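You operate a simulated robot arm through the tools that you are given. There is no shell and no other tool. Be economical: measure what you need, move in short steps, check, and stop when the job is done.

Carry out the task below with a simulated robot arm. There is one attempt and no reset: what you move stays moved.

JOB
Fetch the green sample pad and set it on the open run of the belt.

The check looks at the end state, three seconds after you hand in, the way a careful person would. Anything else that was tipped, shoved, dropped, spilled or broken makes it a failure.

ROBOT AND FRAMES
A 6-joint arm with a two-finger parallel gripper, fixed in place. Base frame: the origin is at the foot of the arm, x ahead of it, y to its left, z up; the work surface is at about z = 0. Units: mm, rad, N and s.
With the tool pointing down near the work surface it reaches from about 140 to 580 mm from the base axis. Its first joint turns from -1.152 to 1.152 rad. Payload 2.1 kg.
The TCP is the grasp point between the finger pads, 30 mm short of the fingertips. In the tool frame z runs along the fingers and y along their closing line. Largest opening 94 mm; finger width 28, thickness 10; the body of the gripper, 50 by 96 mm, starts 55 mm behind the TCP.
Orientation is told as [roll, pitch, yaw] about the base's x, y, z axes, in that order, counted from this pose: with the fingers straight down and closing along the base's y, the tool's x points along the base's -x, its y along +y and its z along -z.

CONTROLS
- The arm moves only by the tool play_rows. Its argument "commands" is a list of rows, each a list of 7 numbers: the shift along the tool's x, y, z in cm, then the turn, a rotation vector about the tool's x, y, z in rad, then the finger opening in cm, from 0 to 9.4. In form: [[tx, ty, tz, wx, wy, wz, fingers], ...]. A call has 1 to 20 rows; each row shifts and turns the commanded pose from where the row before left it, along the tool's axes as they then stand. Each row takes 0.2 s and may step no farther than 50 mm and 0.15 rad from the row before; otherwise, or with a gripper value out of range, the whole call is refused. A pose out of reach is approached as far as the arm can. The call stops where the force on the tool passes 40 N (or 10 N more than at its start, if that is more) or the arm is blocked; 0.2 s more then pass. Each finger travels about 72 mm/s and halts on what it meets, pressing with about 31 N; the grip force reading is that of the motor and also rises with nothing between the fingers. The clock runs only during rows and for 0.2 s after the last one: add rows that do not move to give the fingers time. The reply holds the time, the measured pose of the TCP, the force on the tool along the base axes, the opening and the grip force, in the units named above and with some noise, and new pictures: "pictures" is both (left out), scene, wrist or none.
- Cameras (640 x 400 px; columns grow to the right, rows downward): "scene" is fixed at [31.5, -360.4, 483.4]; the picture's right is [0.93, -0.37, 0.00], its down [-0.22, -0.55, -0.81] and it looks along [0.30, 0.75, -0.59] (base axes); focal length 231 px, centre (320, 200). "wrist" rides on the gripper at [76, 14, -102] in the tool frame; the picture's right is [-0.18, 0.98, 0.00], its down [-0.75, -0.14, -0.64] and it looks along [-0.63, -0.12, 0.77] (tool axes); focal length 243 px, centre (320, 200). There is no depth. A picture from a camera that has moved, and an enlarged one, comes with that camera's place and axes in the base frame and with its lens.
- enlarge(camera, box): a new picture of the part [left, top, right, bottom] of that camera's present view, enlarged. It takes no simulated time.
- finish_job(): hands the job in; it is judged then, once.

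Work in short steps. Places have to be worked out from the pictures, the camera data and where the tool is seen: move nearer, look again, correct. Check each grasp and each placing, and mend what went wrong. You have 90 turns and 170 pictures in all, those below and enlarged ones among them. Open the gripper and draw the arm clear of the work before you hand the job in, unless the task says otherwise; then end with one line.

The tools are called after ">>>" as a command line: name --pt "numbers of a row" for each row, then --argument value for the rest, lists and objects as JSON in quotes. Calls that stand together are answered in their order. play_rows: Moves the arm, as the interface text tells. Its arguments: {"type":"object","properties":{"commands":{"type":"array"},"pictures":{"type":"string","enum":["both","scene","wrist","none"]}},"required":["commands"]} The other tools are called the same way: enlarge (camera, box) takes an enlarged picture of a part of a camera's view; finish_job () hands the job in.

At the start:

```text
clock: 0.0
position: [285.9, 198.8, 270.7]
tool_rot: [0.0, 0.001, 0.001]
contact_force: [1.1, -0.2, 0.3]
finger_gap: 94.0
grip_force: 0.0
```

scene: 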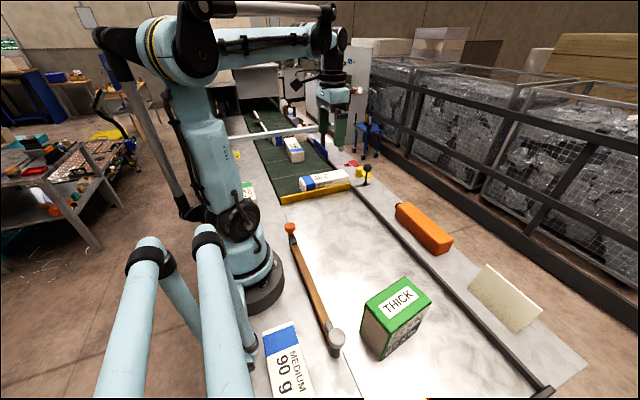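
wrist: 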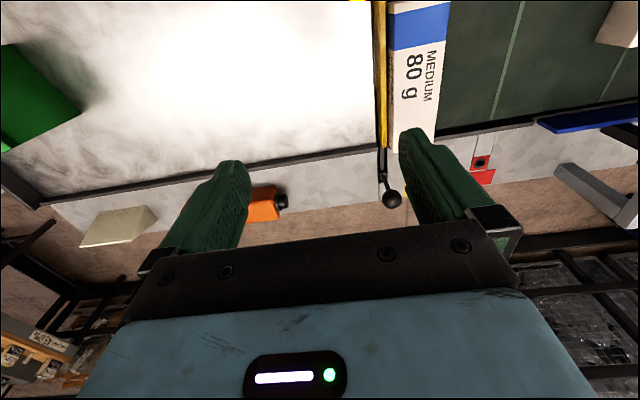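

I start by enlarging the scene to identify the green pad and the belt's open run.

>>> enlarge --camera "scene" --box '[220, 80, 400, 210]'

>>> enlarge --camera "scene" --box '[220, 220, 560, 400]'

```text
3.08 times, centred on (310, 145) of scene
camera zoom: at [31.5, -360.4, 483.4], right [0.93, -0.37, 0.0], down [-0.22, -0.55, -0.81], along [0.3, 0.75, -0.59], focal length 710 px, centre (351, 369)
```

zoom: 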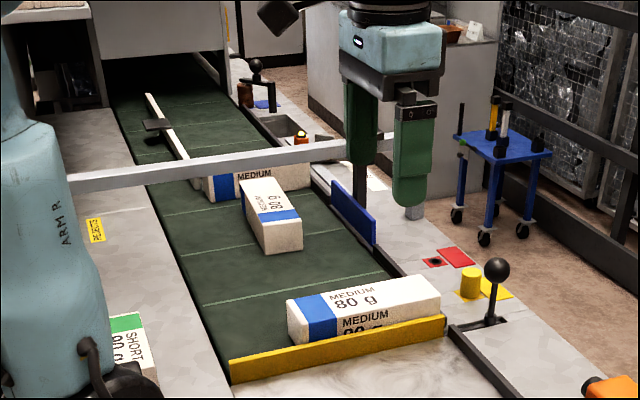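

```text
1.88 times, centred on (390, 310) of scene
camera zoom: at [31.5, -360.4, 483.4], right [0.93, -0.37, 0.0], down [-0.22, -0.55, -0.81], along [0.3, 0.75, -0.59], focal length 434 px, centre (188, -7)
```

zoom: 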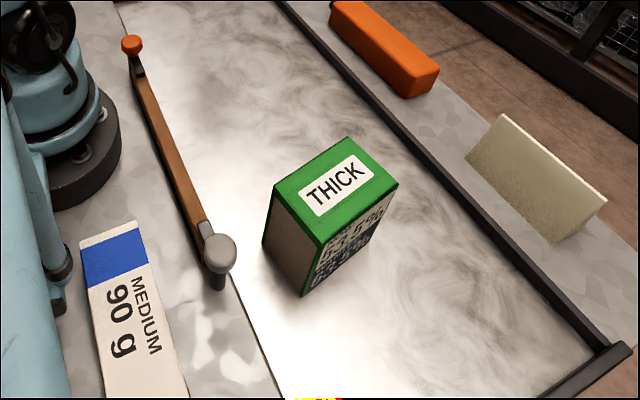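

Next I look more closely at the two green-marked items (the THICK block and the SHORT one beside the arm) and at the wrist view.

>>> enlarge --camera "scene" --box '[225, 165, 289, 205]'

>>> enlarge --camera "scene" --box '[345, 270, 445, 370]'

>>> enlarge --camera "wrist" --box '[340, 0, 640, 220]'

```text
10.00 times, centred on (257, 185) of scene
camera zoom: at [31.5, -360.4, 483.4], right [0.93, -0.37, 0.0], down [-0.22, -0.55, -0.81], along [0.3, 0.75, -0.59], focal length 2308 px, centre (950, 350)
```

zoom: 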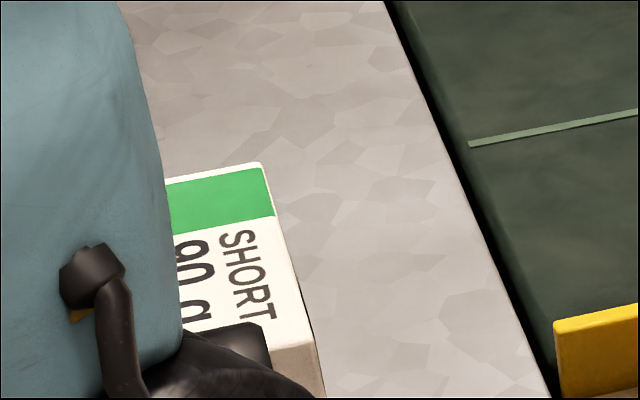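

```text
4.00 times, centred on (395, 320) of scene
camera zoom: at [31.5, -360.4, 483.4], right [0.93, -0.37, 0.0], down [-0.22, -0.55, -0.81], along [0.3, 0.75, -0.59], focal length 923 px, centre (20, -280)
```

zoom: 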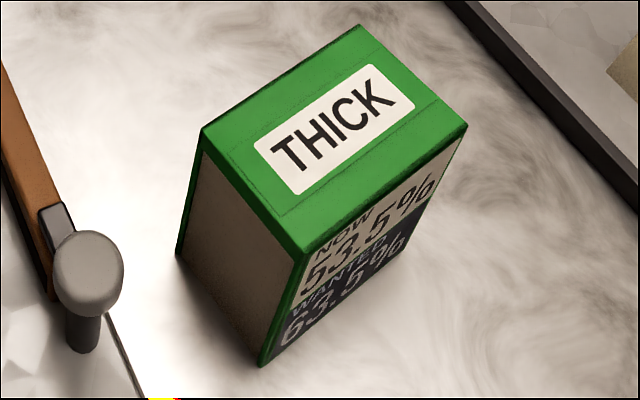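

```text
1.82 times, centred on (490, 110) of wrist
camera zoom: at [208.6, 213.5, 371.9], right [0.18, 0.98, 0.0], down [0.75, -0.14, 0.64], along [0.63, -0.12, -0.77], focal length 441 px, centre (11, 364)
```

zoom: 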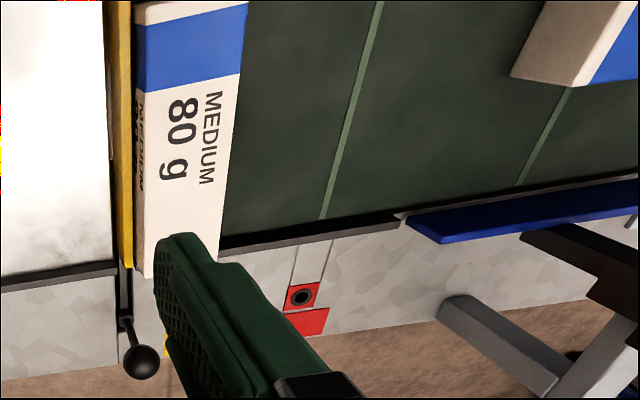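

The THICK block seems to be a gauge housing or a pad, and the SHORT pad sits behind the arm, so I can't tell yet which one is meant. I move the arm high toward -y and survey that end with the wrist camera.

>>> play_rows --pt "0 -4.5 -0.5 0 0 0 9.4" --pt "0 -4.5 -0.5 0 0 0 9.4" --pt "0 -4.5 -0.5 0 0 0 9.4" --pt "0 -4.5 -0.5 0 0 0 9.4" --pt "0.5 -4.5 -0.5 0 0 0 9.4" --pt "1 -4.5 -0.5 0 0 0 9.4" --pt "1 -4.5 0 0 0 0 9.4" --pt "1 -2 0 0 0 0 9.4"

```text
clock: 1.8
position: [251.4, -136.9, 301.8]
tool_rot: [-0.001, 0.0, 0.0]
contact_force: [0.4, 0.0, 1.1]
finger_gap: 94.1
grip_force: 0.1
camera wrist: at [173.7, -122.2, 403.5], right [0.18, 0.98, 0.0], down [0.75, -0.14, 0.64], along [0.63, -0.12, -0.77], focal length 243 px, centre (320, 200)
```

scene: 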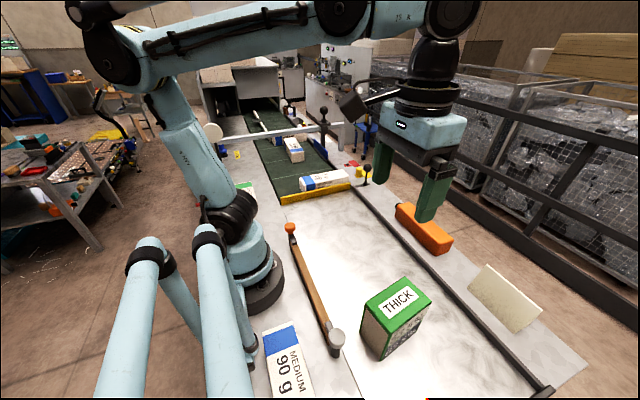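
wrist: 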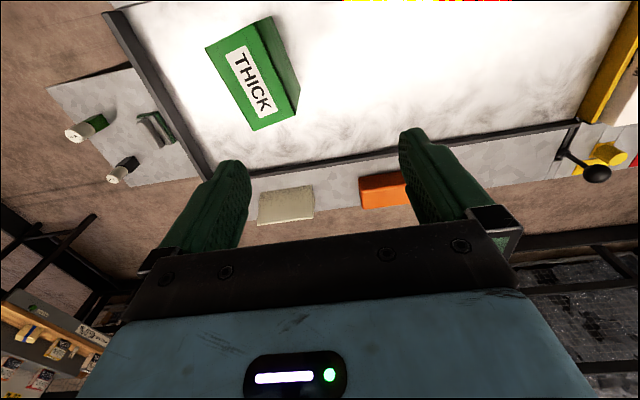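

There are more items on the left, some of them green. I enlarge those, and the coloured thing at the top edge.

>>> enlarge --camera "wrist" --box '[40, 70, 220, 190]'

>>> enlarge --camera "wrist" --box '[190, 0, 320, 140]'

>>> enlarge --camera "wrist" --box '[240, 150, 640, 250]'

```text
3.33 times, centred on (130, 130) of wrist
camera zoom: at [173.7, -122.2, 403.5], right [0.18, 0.98, 0.0], down [0.75, -0.14, 0.64], along [0.63, -0.12, -0.77], focal length 809 px, centre (953, 433)
```

zoom: 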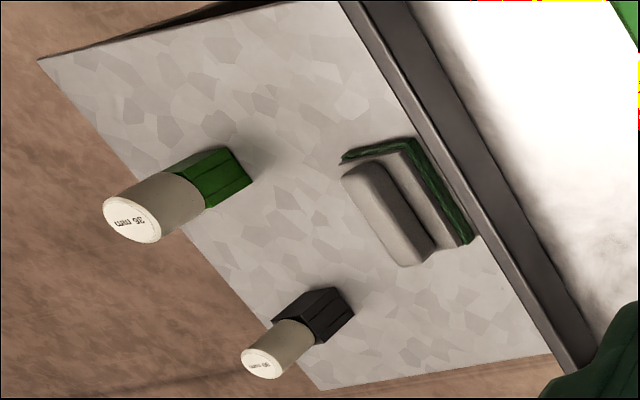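

```text
2.86 times, centred on (255, 70) of wrist
camera zoom: at [173.7, -122.2, 403.5], right [0.18, 0.98, 0.0], down [0.75, -0.14, 0.64], along [0.63, -0.12, -0.77], focal length 693 px, centre (506, 571)
```

zoom: 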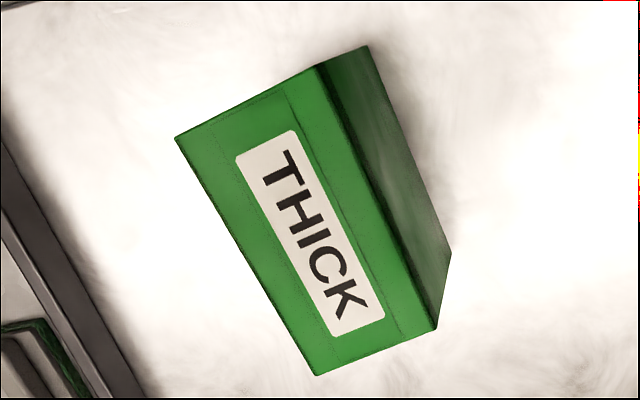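

```text
1.60 times, centred on (440, 200) of wrist
camera zoom: at [173.7, -122.2, 403.5], right [0.18, 0.98, 0.0], down [0.75, -0.14, 0.64], along [0.63, -0.12, -0.77], focal length 388 px, centre (128, 200)
```

zoom: 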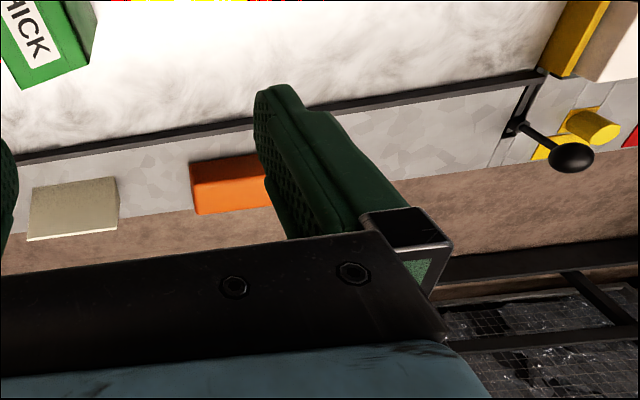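

On the far plate there is a grey block with a green layer, which could be a pad. I move closer, staying high, for a better look.

>>> play_rows --pt "0.5 -4.5 0 0 0 0 9.4" --pt "0.5 -4.5 0 0 0 0 9.4" --pt "0.5 -4.5 0.5 0 0 0 9.4" --pt "0.5 -4.5 1 0 0 0 9.4" --pt "0.5 -4 1 0 0 0 9.4"

>>> enlarge --camera "wrist" --box '[100, 0, 420, 200]'

```text
clock: 3.0
position: [223.6, -356.6, 275.2]
tool_rot: [0.0, 0.0, -0.002]
contact_force: [-0.6, 0.3, -0.1]
finger_gap: 94.1
grip_force: 0.1
camera wrist: at [147.7, -341.0, 377.7], right [0.18, 0.98, 0.0], down [0.75, -0.14, 0.64], along [0.63, -0.12, -0.77], focal length 243 px, centre (320, 200)
```

scene: 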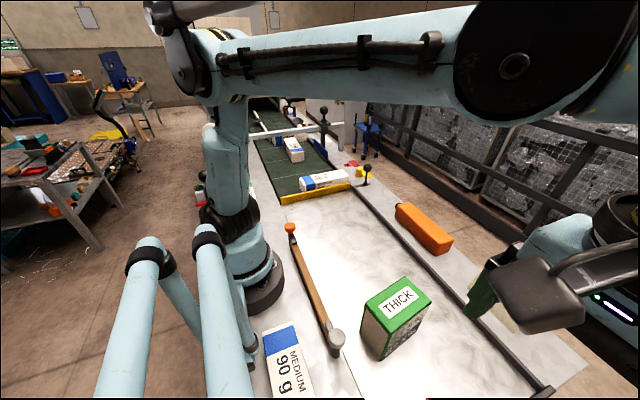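
wrist: 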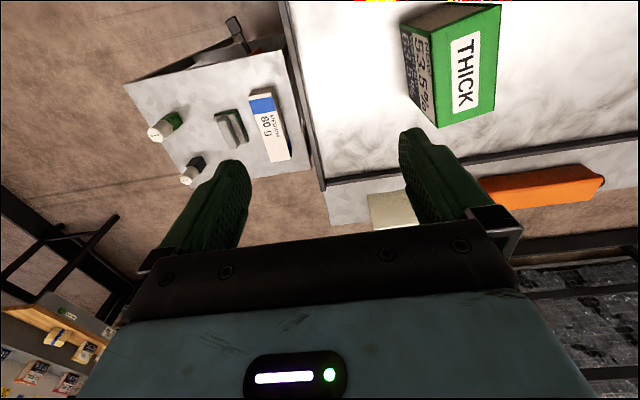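

```text
2.00 times, centred on (260, 100) of wrist
camera zoom: at [147.7, -341.0, 377.7], right [0.18, 0.98, 0.0], down [0.75, -0.14, 0.64], along [0.63, -0.12, -0.77], focal length 485 px, centre (440, 400)
```

zoom: 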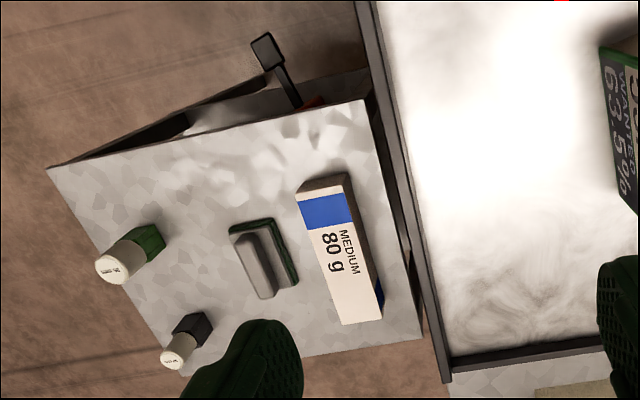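

That plate turns out to be far lower, off the bench, so it is out of reach. The arm's column has turned, so I look again at the area beside it where the green-striped SHORT item lies.

>>> enlarge --camera "scene" --box '[170, 140, 290, 215]'

>>> enlarge --camera "wrist" --box '[340, 0, 640, 190]'

```text
5.33 times, centred on (230, 178) of scene
camera zoom: at [31.5, -360.4, 483.4], right [0.93, -0.37, 0.0], down [-0.22, -0.55, -0.81], along [0.3, 0.75, -0.59], focal length 1231 px, centre (800, 320)
```

zoom: 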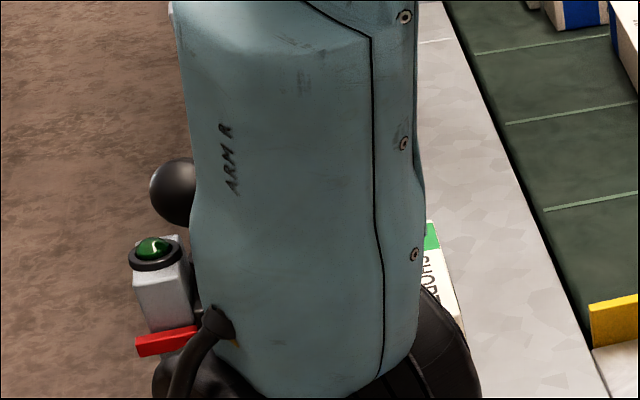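

```text
2.11 times, centred on (490, 95) of wrist
camera zoom: at [147.7, -341.0, 377.7], right [0.18, 0.98, 0.0], down [0.75, -0.14, 0.64], along [0.63, -0.12, -0.77], focal length 511 px, centre (-38, 421)
```

zoom: 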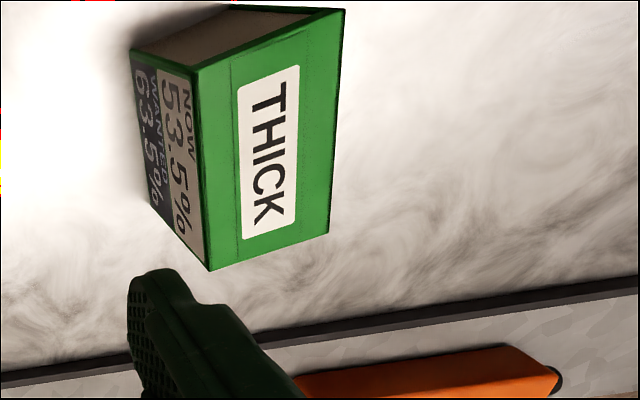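

The block measures roughly 97 x 60 x 106 mm near (238, -209), with its long axis about 10° off x. It is the only green pad within reach, since the green-striped one seems to lie past joint 1's limit. Before deciding, I fly high to the belt side and look at both the belt and that striped item.

>>> play_rows --pt "0 4.5 -1 0 0 0 9.4" --pt "0 4.5 -1 0 0 0 9.4" --pt "0 4.5 -1 0 0 0 9.4" --pt "0 4.5 -1 0 0 0 9.4" --pt "0 4.5 -1 0 0 0 9.4" --pt "0 4.5 0 0 0 0 9.4" --pt "0 4.5 0 0 0 0 9.4" --pt "0 4.5 0 0 0 0 9.4" --pt "0 4.5 0 0 0 0 9.4" --pt "0 4.5 0 0 0 0 9.4" --pt "0 4.5 0 0 0 0 9.4" --pt "0 4.5 0 0 0 0 9.4" --pt "0 4.5 0 0 0 0 9.4" --pt "0 4.5 0 0 0 0 9.4" --pictures "none"

>>> play_rows --pt "0 0 0 0 0 -0.15 9.4" --pt "0 0 0 0 0 -0.15 9.4" --pt "0 0 0 0 0 -0.15 9.4" --pt "0 0 0 0 0 -0.15 9.4" --pt "0 0 0 0 0 -0.15 9.4" --pt "0 0 0 0 0 -0.15 9.4" --pt "0 0 0 0 0 -0.15 9.4" --pt "0 0 0 0 0 -0.15 9.4" --pt "0 0 0 0 0 -0.15 9.4" --pt "0 0 0 0 0 -0.15 9.4" --pt "0 0 0 0 0 -0.15 9.4"

```text
clock: 6.0
position: [222.1, 273.9, 322.3]
tool_rot: [-0.001, 0.0, -0.002]
contact_force: [0.7, -0.3, 0.2]
finger_gap: 93.8
grip_force: 0.1
```

```text
clock: 8.4
position: [225.5, 273.3, 325.0]
tool_rot: [-0.003, 0.0, 1.65]
contact_force: [0.6, -0.2, -0.2]
finger_gap: 94.1
grip_force: 0.0
camera wrist: at [216.6, 197.8, 427.2], right [-0.99, 0.1, 0.0], down [0.08, 0.76, 0.64], along [0.07, 0.64, -0.77], focal length 243 px, centre (320, 200)
```

scene: 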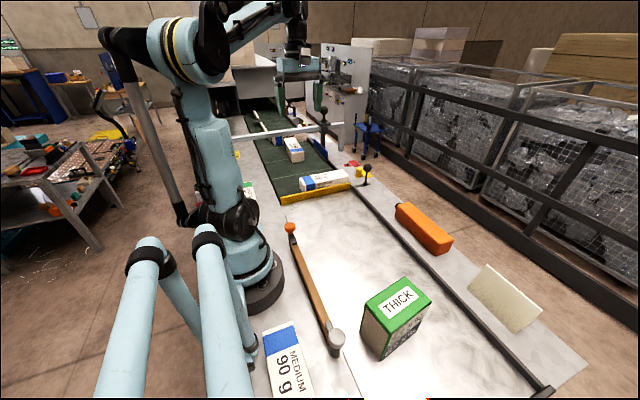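
wrist: 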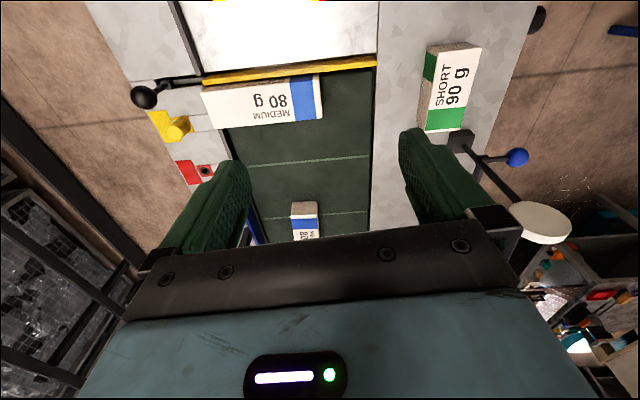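

The belt lies beyond the yellow bar, and the SHORT item is near (34, 324), well past the joint limit. I enlarge it, along with the free section of belt.

>>> enlarge --camera "wrist" --box '[380, 20, 540, 140]'

>>> enlarge --camera "wrist" --box '[130, 40, 400, 250]'

```text
3.33 times, centred on (460, 80) of wrist
camera zoom: at [216.6, 197.8, 427.2], right [-0.99, 0.1, 0.0], down [0.08, 0.76, 0.64], along [0.07, 0.64, -0.77], focal length 809 px, centre (-147, 600)
```

zoom: 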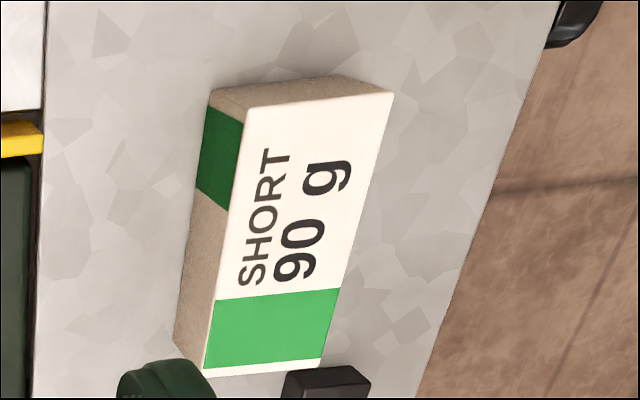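

```text
1.90 times, centred on (265, 145) of wrist
camera zoom: at [216.6, 197.8, 427.2], right [-0.99, 0.1, 0.0], down [0.08, 0.76, 0.64], along [0.07, 0.64, -0.77], focal length 462 px, centre (425, 305)
```

zoom: 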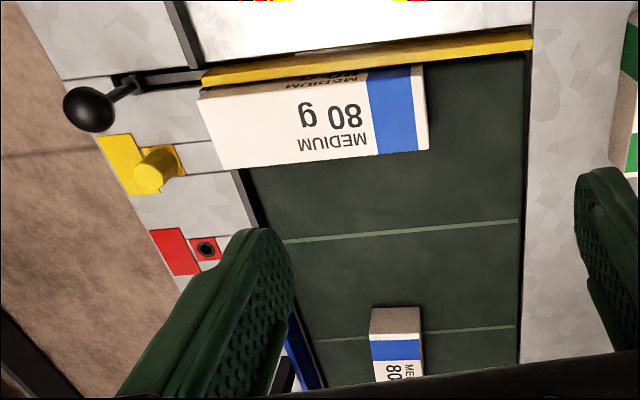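

Yes: the SHORT pad is out of reach, so the green THICK pad is the one to fetch. The open belt run spans roughly y 350–520 and x 150–390, and I plan to place it near (270, 432). I turn back to yaw 0.18 and go above the THICK pad.

>>> play_rows --pt "0 0 0 0 0 0.147 9.4" --pt "0 0 0 0 0 0.147 9.4" --pt "0 0 0 0 0 0.147 9.4" --pt "0 0 0 0 0 0.147 9.4" --pt "0 0 0 0 0 0.147 9.4" --pt "0 0 0 0 0 0.147 9.4" --pt "0 0 0 0 0 0.147 9.4" --pt "0 0 0 0 0 0.147 9.4" --pt "0 0 0 0 0 0.147 9.4" --pt "0 0 0 0 0 0.147 9.4" --pictures "none"

>>> play_rows --pt "0.668 -4.333 0 0 0 0 9.4" --pt "0.668 -4.333 0 0 0 0 9.4" --pt "0.668 -4.333 0 0 0 0 9.4" --pt "0.668 -4.333 0 0 0 0 9.4" --pt "0.668 -4.333 0 0 0 0 9.4" --pt "0.668 -4.333 0 0 0 0 9.4" --pt "0.668 -4.333 0 0 0 0 9.4" --pt "0.668 -4.333 0 0 0 0 9.4" --pt "0.668 -4.333 0 0 0 0 9.4" --pt "0.668 -4.333 0 0 0 0 9.4" --pt "0.668 -4.333 0 0 0 0 9.4" --pt "0 0 4 0 0 0 9.4" --pt "0 0 4 0 0 0 9.4" --pt "0 0 2.5 0 0 0 9.4" --pt "0 0 0 0 0 0 9.4"

```text
clock: 10.6
position: [225.9, 273.9, 324.5]
tool_rot: [0.0, -0.002, 0.176]
contact_force: [-0.3, 0.8, -0.2]
finger_gap: 93.9
grip_force: 0.0
```

```text
clock: 13.8
position: [238.2, -209.0, 220.7]
tool_rot: [0.001, -0.003, 0.18]
contact_force: [0.2, -0.1, -0.1]
finger_gap: 94.2
grip_force: 0.0
camera wrist: at [159.4, -208.1, 323.2], right [0.01, 1.0, 0.0], down [0.77, -0.01, 0.64], along [0.64, 0.0, -0.77], focal length 243 px, centre (320, 200)
```

scene: 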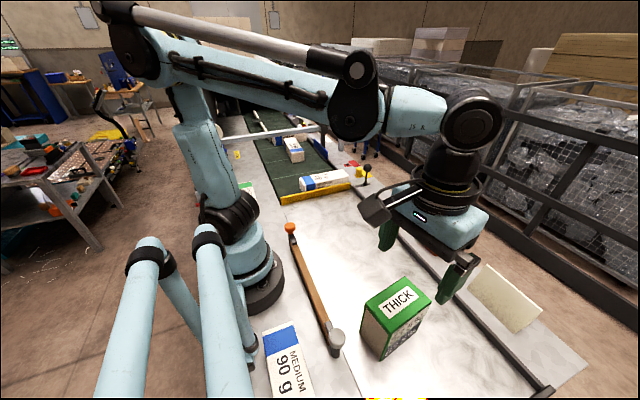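
wrist: 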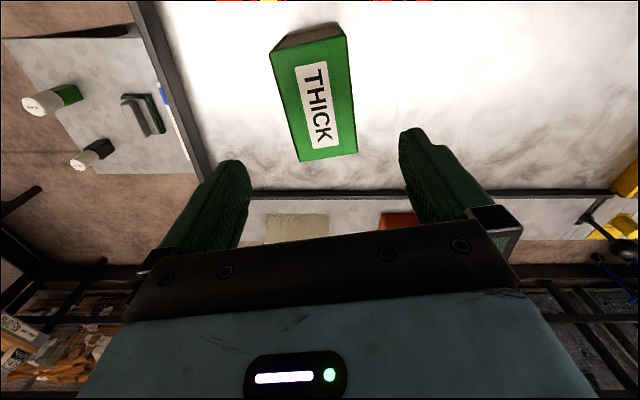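

The wrist view confirms the top face is centred at (235, -208), about 59 mm wide and 106 high, and aligned with the gripper. I descend straight to z≈72 with the fingers open.

>>> play_rows --pt "0.2 0 3 0 0 0 9.4" --pt "0 0 3 0 0 0 9.4" --pt "0 0 3 0 0 0 9.4" --pt "0 0 3 0 0 0 9.4" --pt "0 0 2.8 0 0 0 9.4" --pt "0 0 0 0 0 0 9.4"

```text
clock: 15.2
position: [234.9, -207.4, 69.2]
tool_rot: [-0.001, 0.0, 0.179]
contact_force: [-0.7, 0.1, 0.0]
finger_gap: 94.1
grip_force: 0.1
camera wrist: at [157.7, -205.8, 172.1], right [0.01, 1.0, 0.0], down [0.77, -0.01, 0.64], along [0.64, 0.0, -0.77], focal length 243 px, centre (320, 200)
```

scene: 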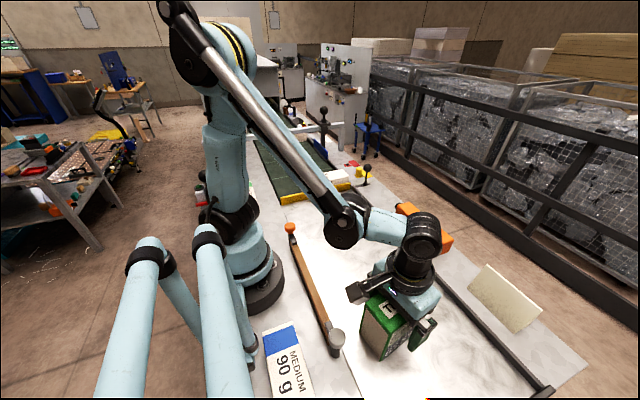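
wrist: 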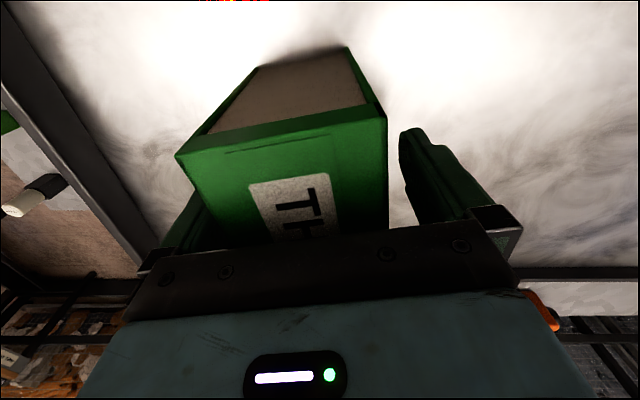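

The fingers straddle the pad with no contact force. I close and check the gap.

>>> play_rows --pt "0 0 0 0 0 0 7.5" --pt "0 0 0 0 0 0 6.2" --pt "0 0 0 0 0 0 5.2" --pt "0 0 0 0 0 0 5.2" --pt "0 0 0 0 0 0 5.2"

```text
clock: 16.4
position: [236.7, -206.8, 69.9]
tool_rot: [-0.001, -0.001, 0.181]
contact_force: [0.2, -0.1, 0.3]
finger_gap: 64.5
grip_force: 30.8
camera wrist: at [157.8, -205.8, 172.4], right [0.01, 1.0, 0.0], down [0.77, -0.01, 0.64], along [0.64, 0.0, -0.77], focal length 243 px, centre (320, 200)
```

scene: 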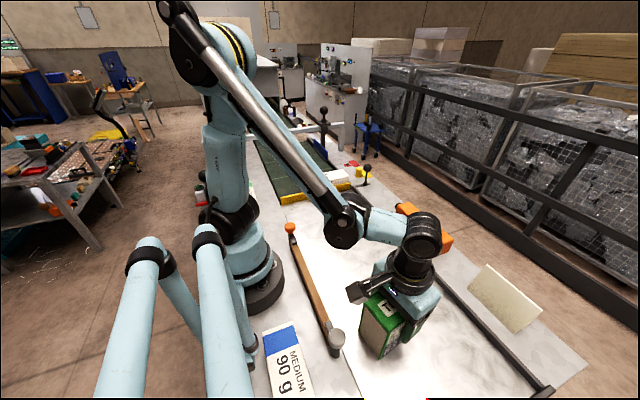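
wrist: 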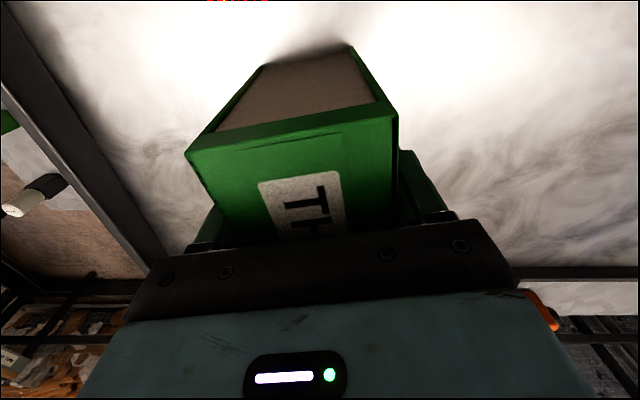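

Both fingers hold it at 64.5 mm with 31 N. I lift gently by 40 mm and check the load and the picture.

>>> play_rows --pt "0 0 -0.5 0 0 0 5.2" --pt "0 0 -1 0 0 0 5.2" --pt "0 0 -1 0 0 0 5.2" --pt "0 0 -1.5 0 0 0 5.2" --pt "0 0 0 0 0 0 5.2" --pt "0 0 0 0 0 0 5.2"

>>> enlarge --camera "scene" --box '[300, 220, 500, 380]'

```text
clock: 17.8
position: [235.2, -207.6, 110.6]
tool_rot: [0.0, 0.0, 0.181]
contact_force: [-0.8, 0.6, -4.4]
finger_gap: 64.5
grip_force: 30.6
camera wrist: at [157.2, -206.8, 212.9], right [0.01, 1.0, 0.0], down [0.77, -0.01, 0.64], along [0.64, 0.0, -0.77], focal length 243 px, centre (320, 200)
```

scene: 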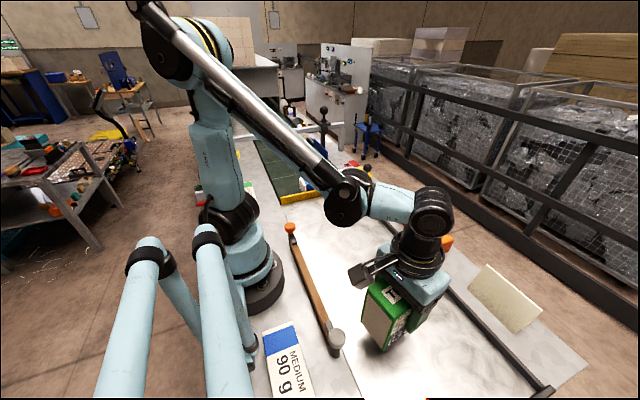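
wrist: 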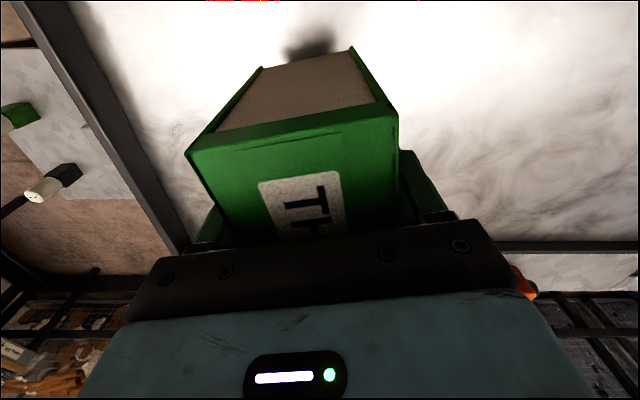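

```text
2.50 times, centred on (400, 300) of scene
camera zoom: at [31.5, -360.5, 483.4], right [0.93, -0.37, 0.0], down [-0.22, -0.55, -0.81], along [0.3, 0.75, -0.59], focal length 577 px, centre (120, -50)
```

zoom: 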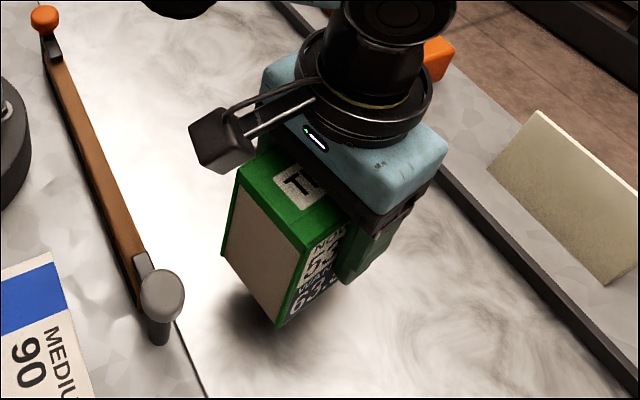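

The pad is lifted cleanly at about 0.45 kg and level. I raise it to z≈200, square the yaw, and carry it over the belt.

>>> play_rows --pt "0 0 -3 0 0 0 5.2" --pt "0 0 -3 0 0 0 5.2" --pt "0 0 -3 0 0 0.09 5.2" --pt "0 0 0 0 0 0.09 5.2" --pt "-0.22 3 0 0 0 0 5.2" --pt "-0.22 4 0 0 0 0 5.2" --pt "-0.22 4 0 0 0 0 5.2" --pt "-0.22 4 0 0 0 0 5.2" --pt "-0.22 4 0 0 0 0 5.2" --pt "-0.22 4 0 0 0 0 5.2" --pt "-0.22 4 0 0 0 0 5.2" --pt "-0.22 4 0 0 0 0 5.2" --pt "-0.22 4 0 0 0 0 5.2" --pt "-0.22 4 0 0 0 0 5.2" --pt "-0.22 4 0 0 0 0 5.2" --pt "-0.22 4 0 0 0 0 5.2" --pt "0 0 0 0 0 0 5.2"

```text
clock: 21.4
position: [264.2, 262.6, 200.7]
tool_rot: [0.0, 0.0, -0.003]
contact_force: [0.1, 0.2, -5.3]
finger_gap: 64.3
grip_force: 30.1
camera wrist: at [186.9, 277.9, 303.9], right [0.19, 0.98, 0.0], down [0.75, -0.14, 0.64], along [0.63, -0.12, -0.77], focal length 243 px, centre (320, 200)
```

scene: 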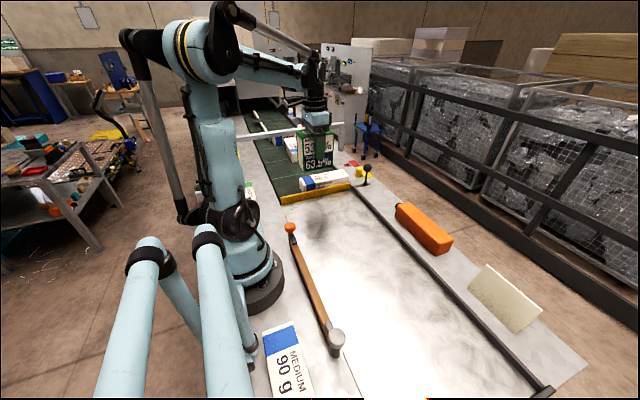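
wrist: 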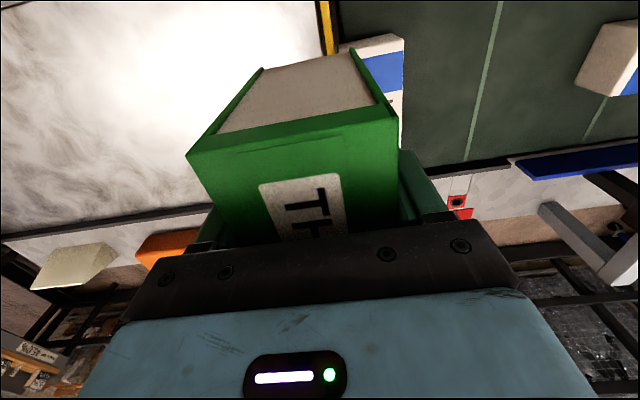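

Everything is still held. The MEDIUM boxes bound the free run at y≈346 and y≈518, so I continue to y≈432 and check from above.

>>> play_rows --pt "0 4 0 0 0 0 5.2" --pt "0 4 0 0 0 0 5.2" --pt "0 4 0 0 0 0 5.2" --pt "0 3 0 0 0 0 5.2" --pt "0 2 0 0 0 0 5.2" --pt "0 0 0 0 0 0 5.2"

>>> enlarge --camera "scene" --box '[230, 90, 390, 210]'

```text
clock: 22.8
position: [265.2, 431.3, 201.1]
tool_rot: [-0.001, 0.001, -0.001]
contact_force: [0.7, 0.1, -5.0]
finger_gap: 64.2
grip_force: 30.4
camera wrist: at [187.0, 445.1, 303.9], right [0.18, 0.98, 0.0], down [0.75, -0.14, 0.64], along [0.63, -0.12, -0.77], focal length 243 px, centre (320, 200)
```

scene: 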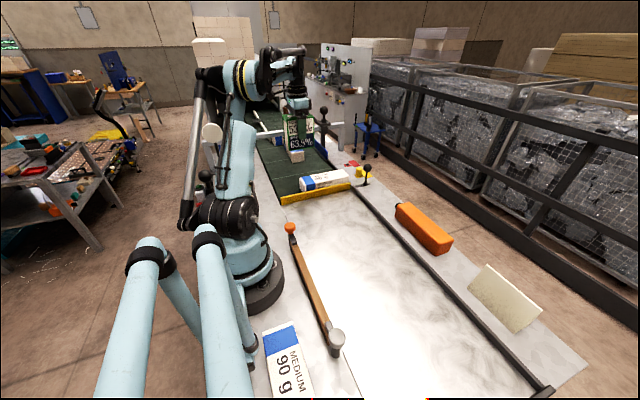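
wrist: 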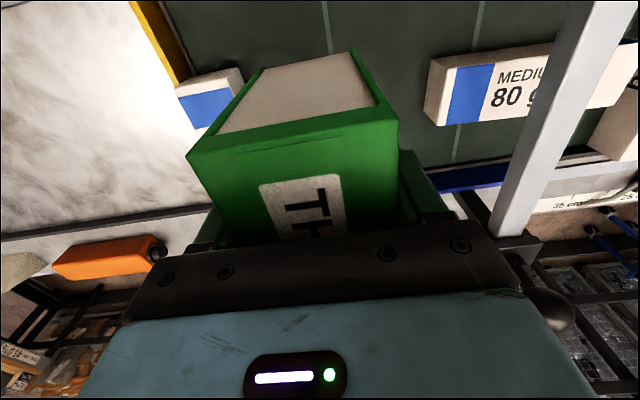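

```text
3.33 times, centred on (310, 150) of scene
camera zoom: at [31.5, -360.4, 483.4], right [0.93, -0.37, 0.0], down [-0.22, -0.55, -0.81], along [0.3, 0.75, -0.59], focal length 769 px, centre (353, 367)
```

zoom: 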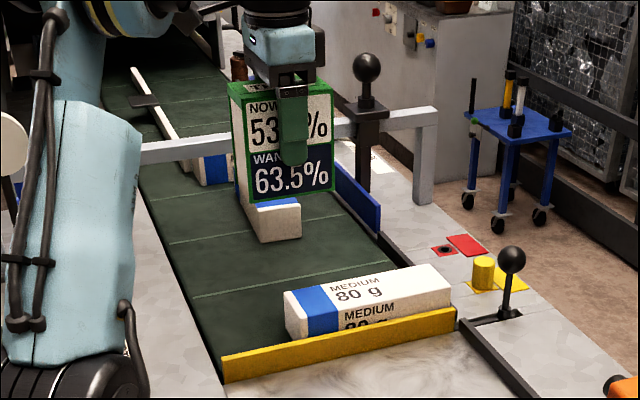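

The pad hangs centred over the free run with about 50 mm of clearance on each side. I lower it to roughly 10 mm above the belt.

>>> play_rows --pt "0 0 3 0 0 0 5.2" --pt "0 0 3 0 0 0 5.2" --pt "0 0 3 0 0 0 5.2" --pt "0 0 2 0 0 0 5.2" --pt "0 0 0.8 0 0 0 5.2" --pt "0 0 0 0 0 0 5.2"

>>> enlarge --camera "scene" --box '[230, 90, 390, 210]'

```text
clock: 24.2
position: [263.1, 431.2, 84.6]
tool_rot: [0.0, 0.0, -0.002]
contact_force: [-0.1, 0.0, -4.8]
finger_gap: 64.2
grip_force: 31.2
camera wrist: at [187.7, 446.8, 186.9], right [0.19, 0.98, 0.0], down [0.75, -0.14, 0.64], along [0.63, -0.12, -0.77], focal length 243 px, centre (320, 200)
```

scene: 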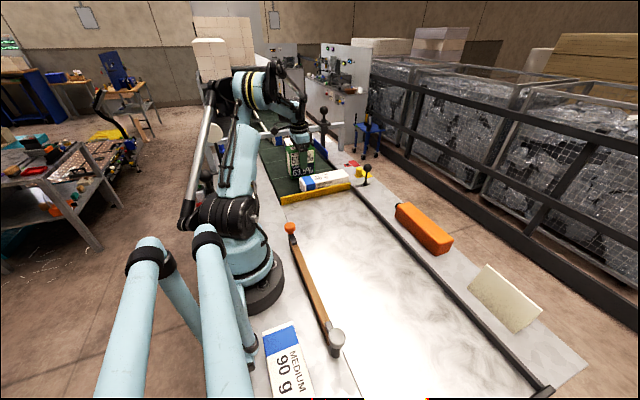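
wrist: 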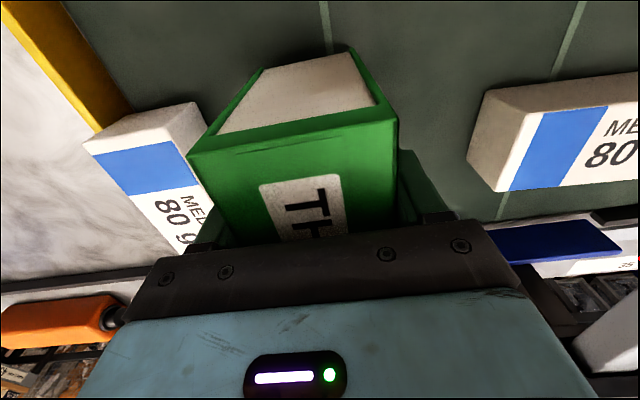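

```text
3.33 times, centred on (310, 150) of scene
camera zoom: at [31.5, -360.4, 483.4], right [0.93, -0.37, 0.0], down [-0.22, -0.55, -0.81], along [0.3, 0.75, -0.59], focal length 769 px, centre (353, 367)
```

zoom: 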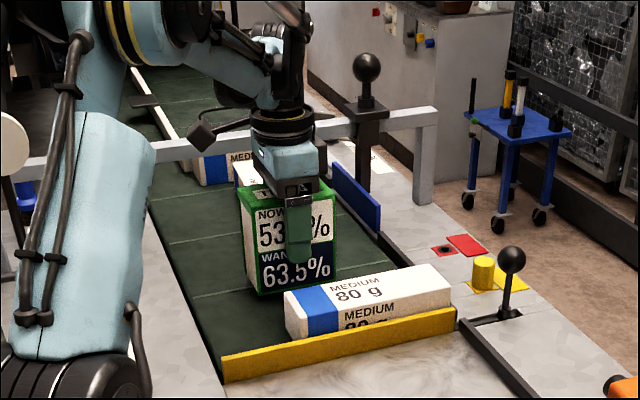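

Clearances look fine from both cameras. I lower in 2–3 mm steps and watch the force.

>>> play_rows --pt "0 0 0.3 0 0 0 5.2" --pt "0 0 0.3 0 0 0 5.2" --pt "0 0 0.2 0 0 0 5.2" --pt "0 0 0 0 0 0 5.2" --pictures "none"

>>> play_rows --pt "0 0 0.2 0 0 0 5.2" --pt "0 0 0.1 0 0 0 5.2" --pt "0 0 0 0 0 0 5.2" --pictures "none"

```text
clock: 25.2
position: [263.7, 431.0, 75.6]
tool_rot: [0.002, 0.002, -0.002]
contact_force: [-0.4, -0.4, -4.9]
finger_gap: 64.1
grip_force: 30.7
```

```text
clock: 26.0
position: [264.4, 431.4, 71.8]
tool_rot: [-0.001, 0.0, -0.001]
contact_force: [0.7, -0.1, -4.4]
finger_gap: 64.2
grip_force: 30.9
```

No contact yet, so I go on in 1 mm steps.

>>> play_rows --pt "0 0 0.1 0 0 0 5.2" --pt "0 0 0.1 0 0 0 5.2" --pt "0 0 0 0 0 0 5.2" --pictures "none"

>>> play_rows --pt "0 0 0.1 0 0 0 5.2" --pt "0 0 0.05 0 0 0 5.2" --pt "0 0 0 0 0 0 5.2" --pictures "scene"

```text
clock: 26.8
position: [263.9, 432.6, 72.6]
tool_rot: [0.001, -0.004, 0.001]
contact_force: [1.4, 6.4, 23.6]
finger_gap: 64.4
grip_force: 30.8
```

```text
clock: 27.6
position: [262.4, 432.0, 69.4]
tool_rot: [0.001, 0.0, 0.0]
contact_force: [-4.6, 4.5, 29.4]
finger_gap: 64.3
grip_force: 31.2
```

scene: 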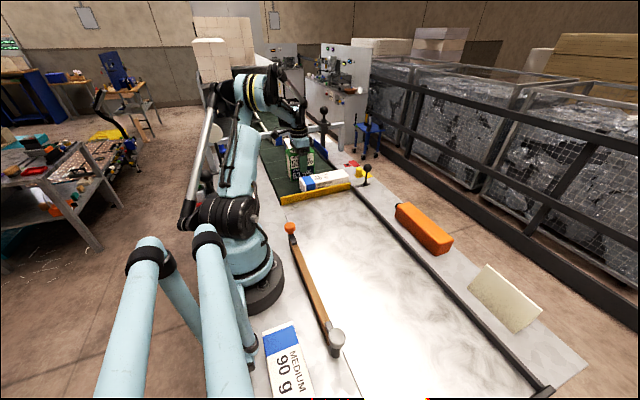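

It has landed (+29 N). I ease back up 1.5 mm to relax the load, then open slowly.

>>> play_rows --pt "0 0 -0.15 0 0 0 5.2" --pt "0 0 0 0 0 0 6.6" --pt "0 0 0 0 0 0 7.4" --pt "0 0 0 0 0 0 8.4" --pt "0 0 0 0 0 0 9.2" --pt "0 0 0 0 0 0 9.2"

```text
clock: 29.0
position: [262.9, 430.2, 70.5]
tool_rot: [-0.001, -0.001, -0.003]
contact_force: [0.4, 0.7, -0.1]
finger_gap: 92.0
grip_force: 0.0
camera wrist: at [186.3, 445.7, 172.6], right [0.19, 0.98, 0.0], down [0.75, -0.14, 0.64], along [0.63, -0.12, -0.77], focal length 243 px, centre (320, 200)
```

scene: 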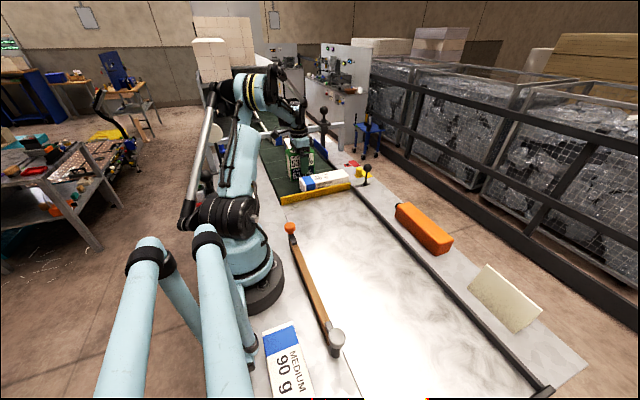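
wrist: 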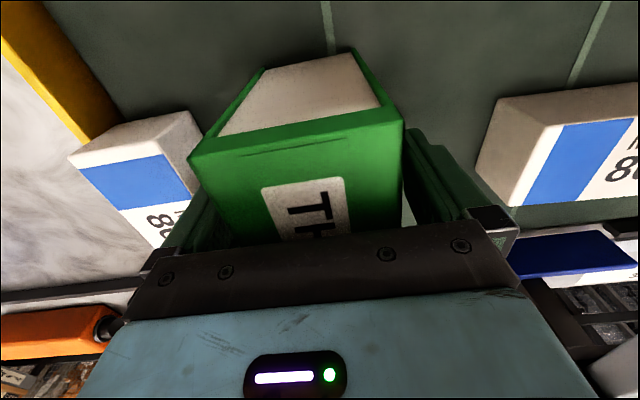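

The pad stands free between the open fingers and the neighbouring boxes haven't moved. I rise straight up and then draw the arm back toward -y.

>>> play_rows --pt "0 0 -2 0 0 0 9.2" --pt "0 0 -3 0 0 0 9.2" --pt "0 0 -4 0 0 0 9.2" --pt "0 0 -4 0 0 0 9.2" --pt "0 0 -4 0 0 0 9.2" --pt "0 0 -4 0 0 0 9.2" --pt "0 -4 -1 0 0 0 9.2" --pt "0 -4 0 0 0 0 9.2" --pt "0 -4 0 0 0 0 9.2" --pt "0 -4 0 0 0 0 9.2" --pt "0 -4 0 0 0 0 9.2" --pt "0 -4 0 0 0 0 9.2" --pt "0 -4 0 0 0 0 9.2" --pt "0 0 0 0 0 0 9.2"

>>> enlarge --camera "scene" --box '[230, 90, 390, 210]'

```text
clock: 32.0
position: [263.4, 151.2, 289.2]
tool_rot: [-0.002, 0.001, -0.001]
contact_force: [-0.5, 0.3, 0.1]
finger_gap: 91.8
grip_force: 0.1
camera wrist: at [185.9, 165.7, 392.3], right [0.18, 0.98, 0.0], down [0.75, -0.14, 0.64], along [0.63, -0.12, -0.77], focal length 243 px, centre (320, 200)
```

scene: 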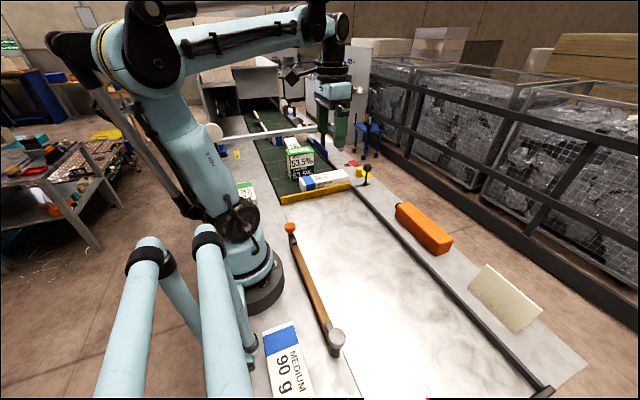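
wrist: 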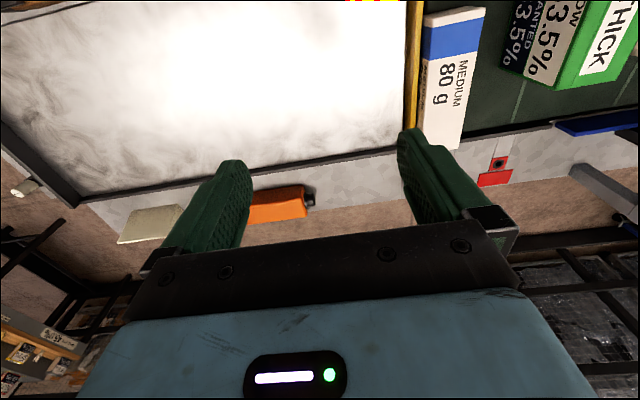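

```text
3.33 times, centred on (310, 150) of scene
camera zoom: at [31.5, -360.5, 483.4], right [0.93, -0.37, 0.0], down [-0.22, -0.55, -0.81], along [0.3, 0.75, -0.59], focal length 769 px, centre (353, 367)
```

zoom: 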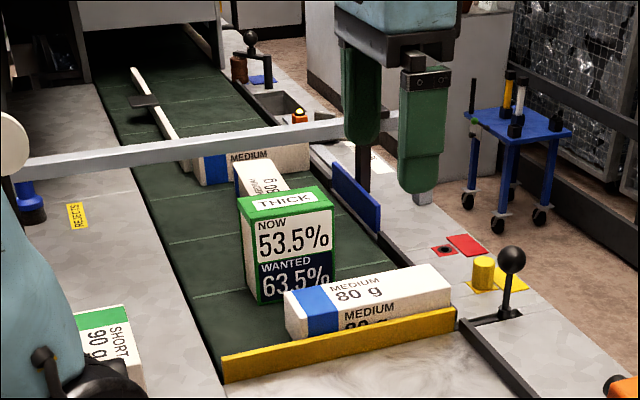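

The green pad stands upright and free on the open run of the belt. Nothing else was disturbed, and the arm is clear with the gripper open, so I hand in.

>>> finish_job

```text
The job is handed in.
```

I set the green "THICK" pad upright on the open stretch of the belt, between the two MEDIUM boxes. Nothing else was moved, and the arm is clear with the gripper open. I took "THICK" to be the green sample pad because it was the only green one in reach: the green-striped SHORT pad by the arm is past the first joint's limit.
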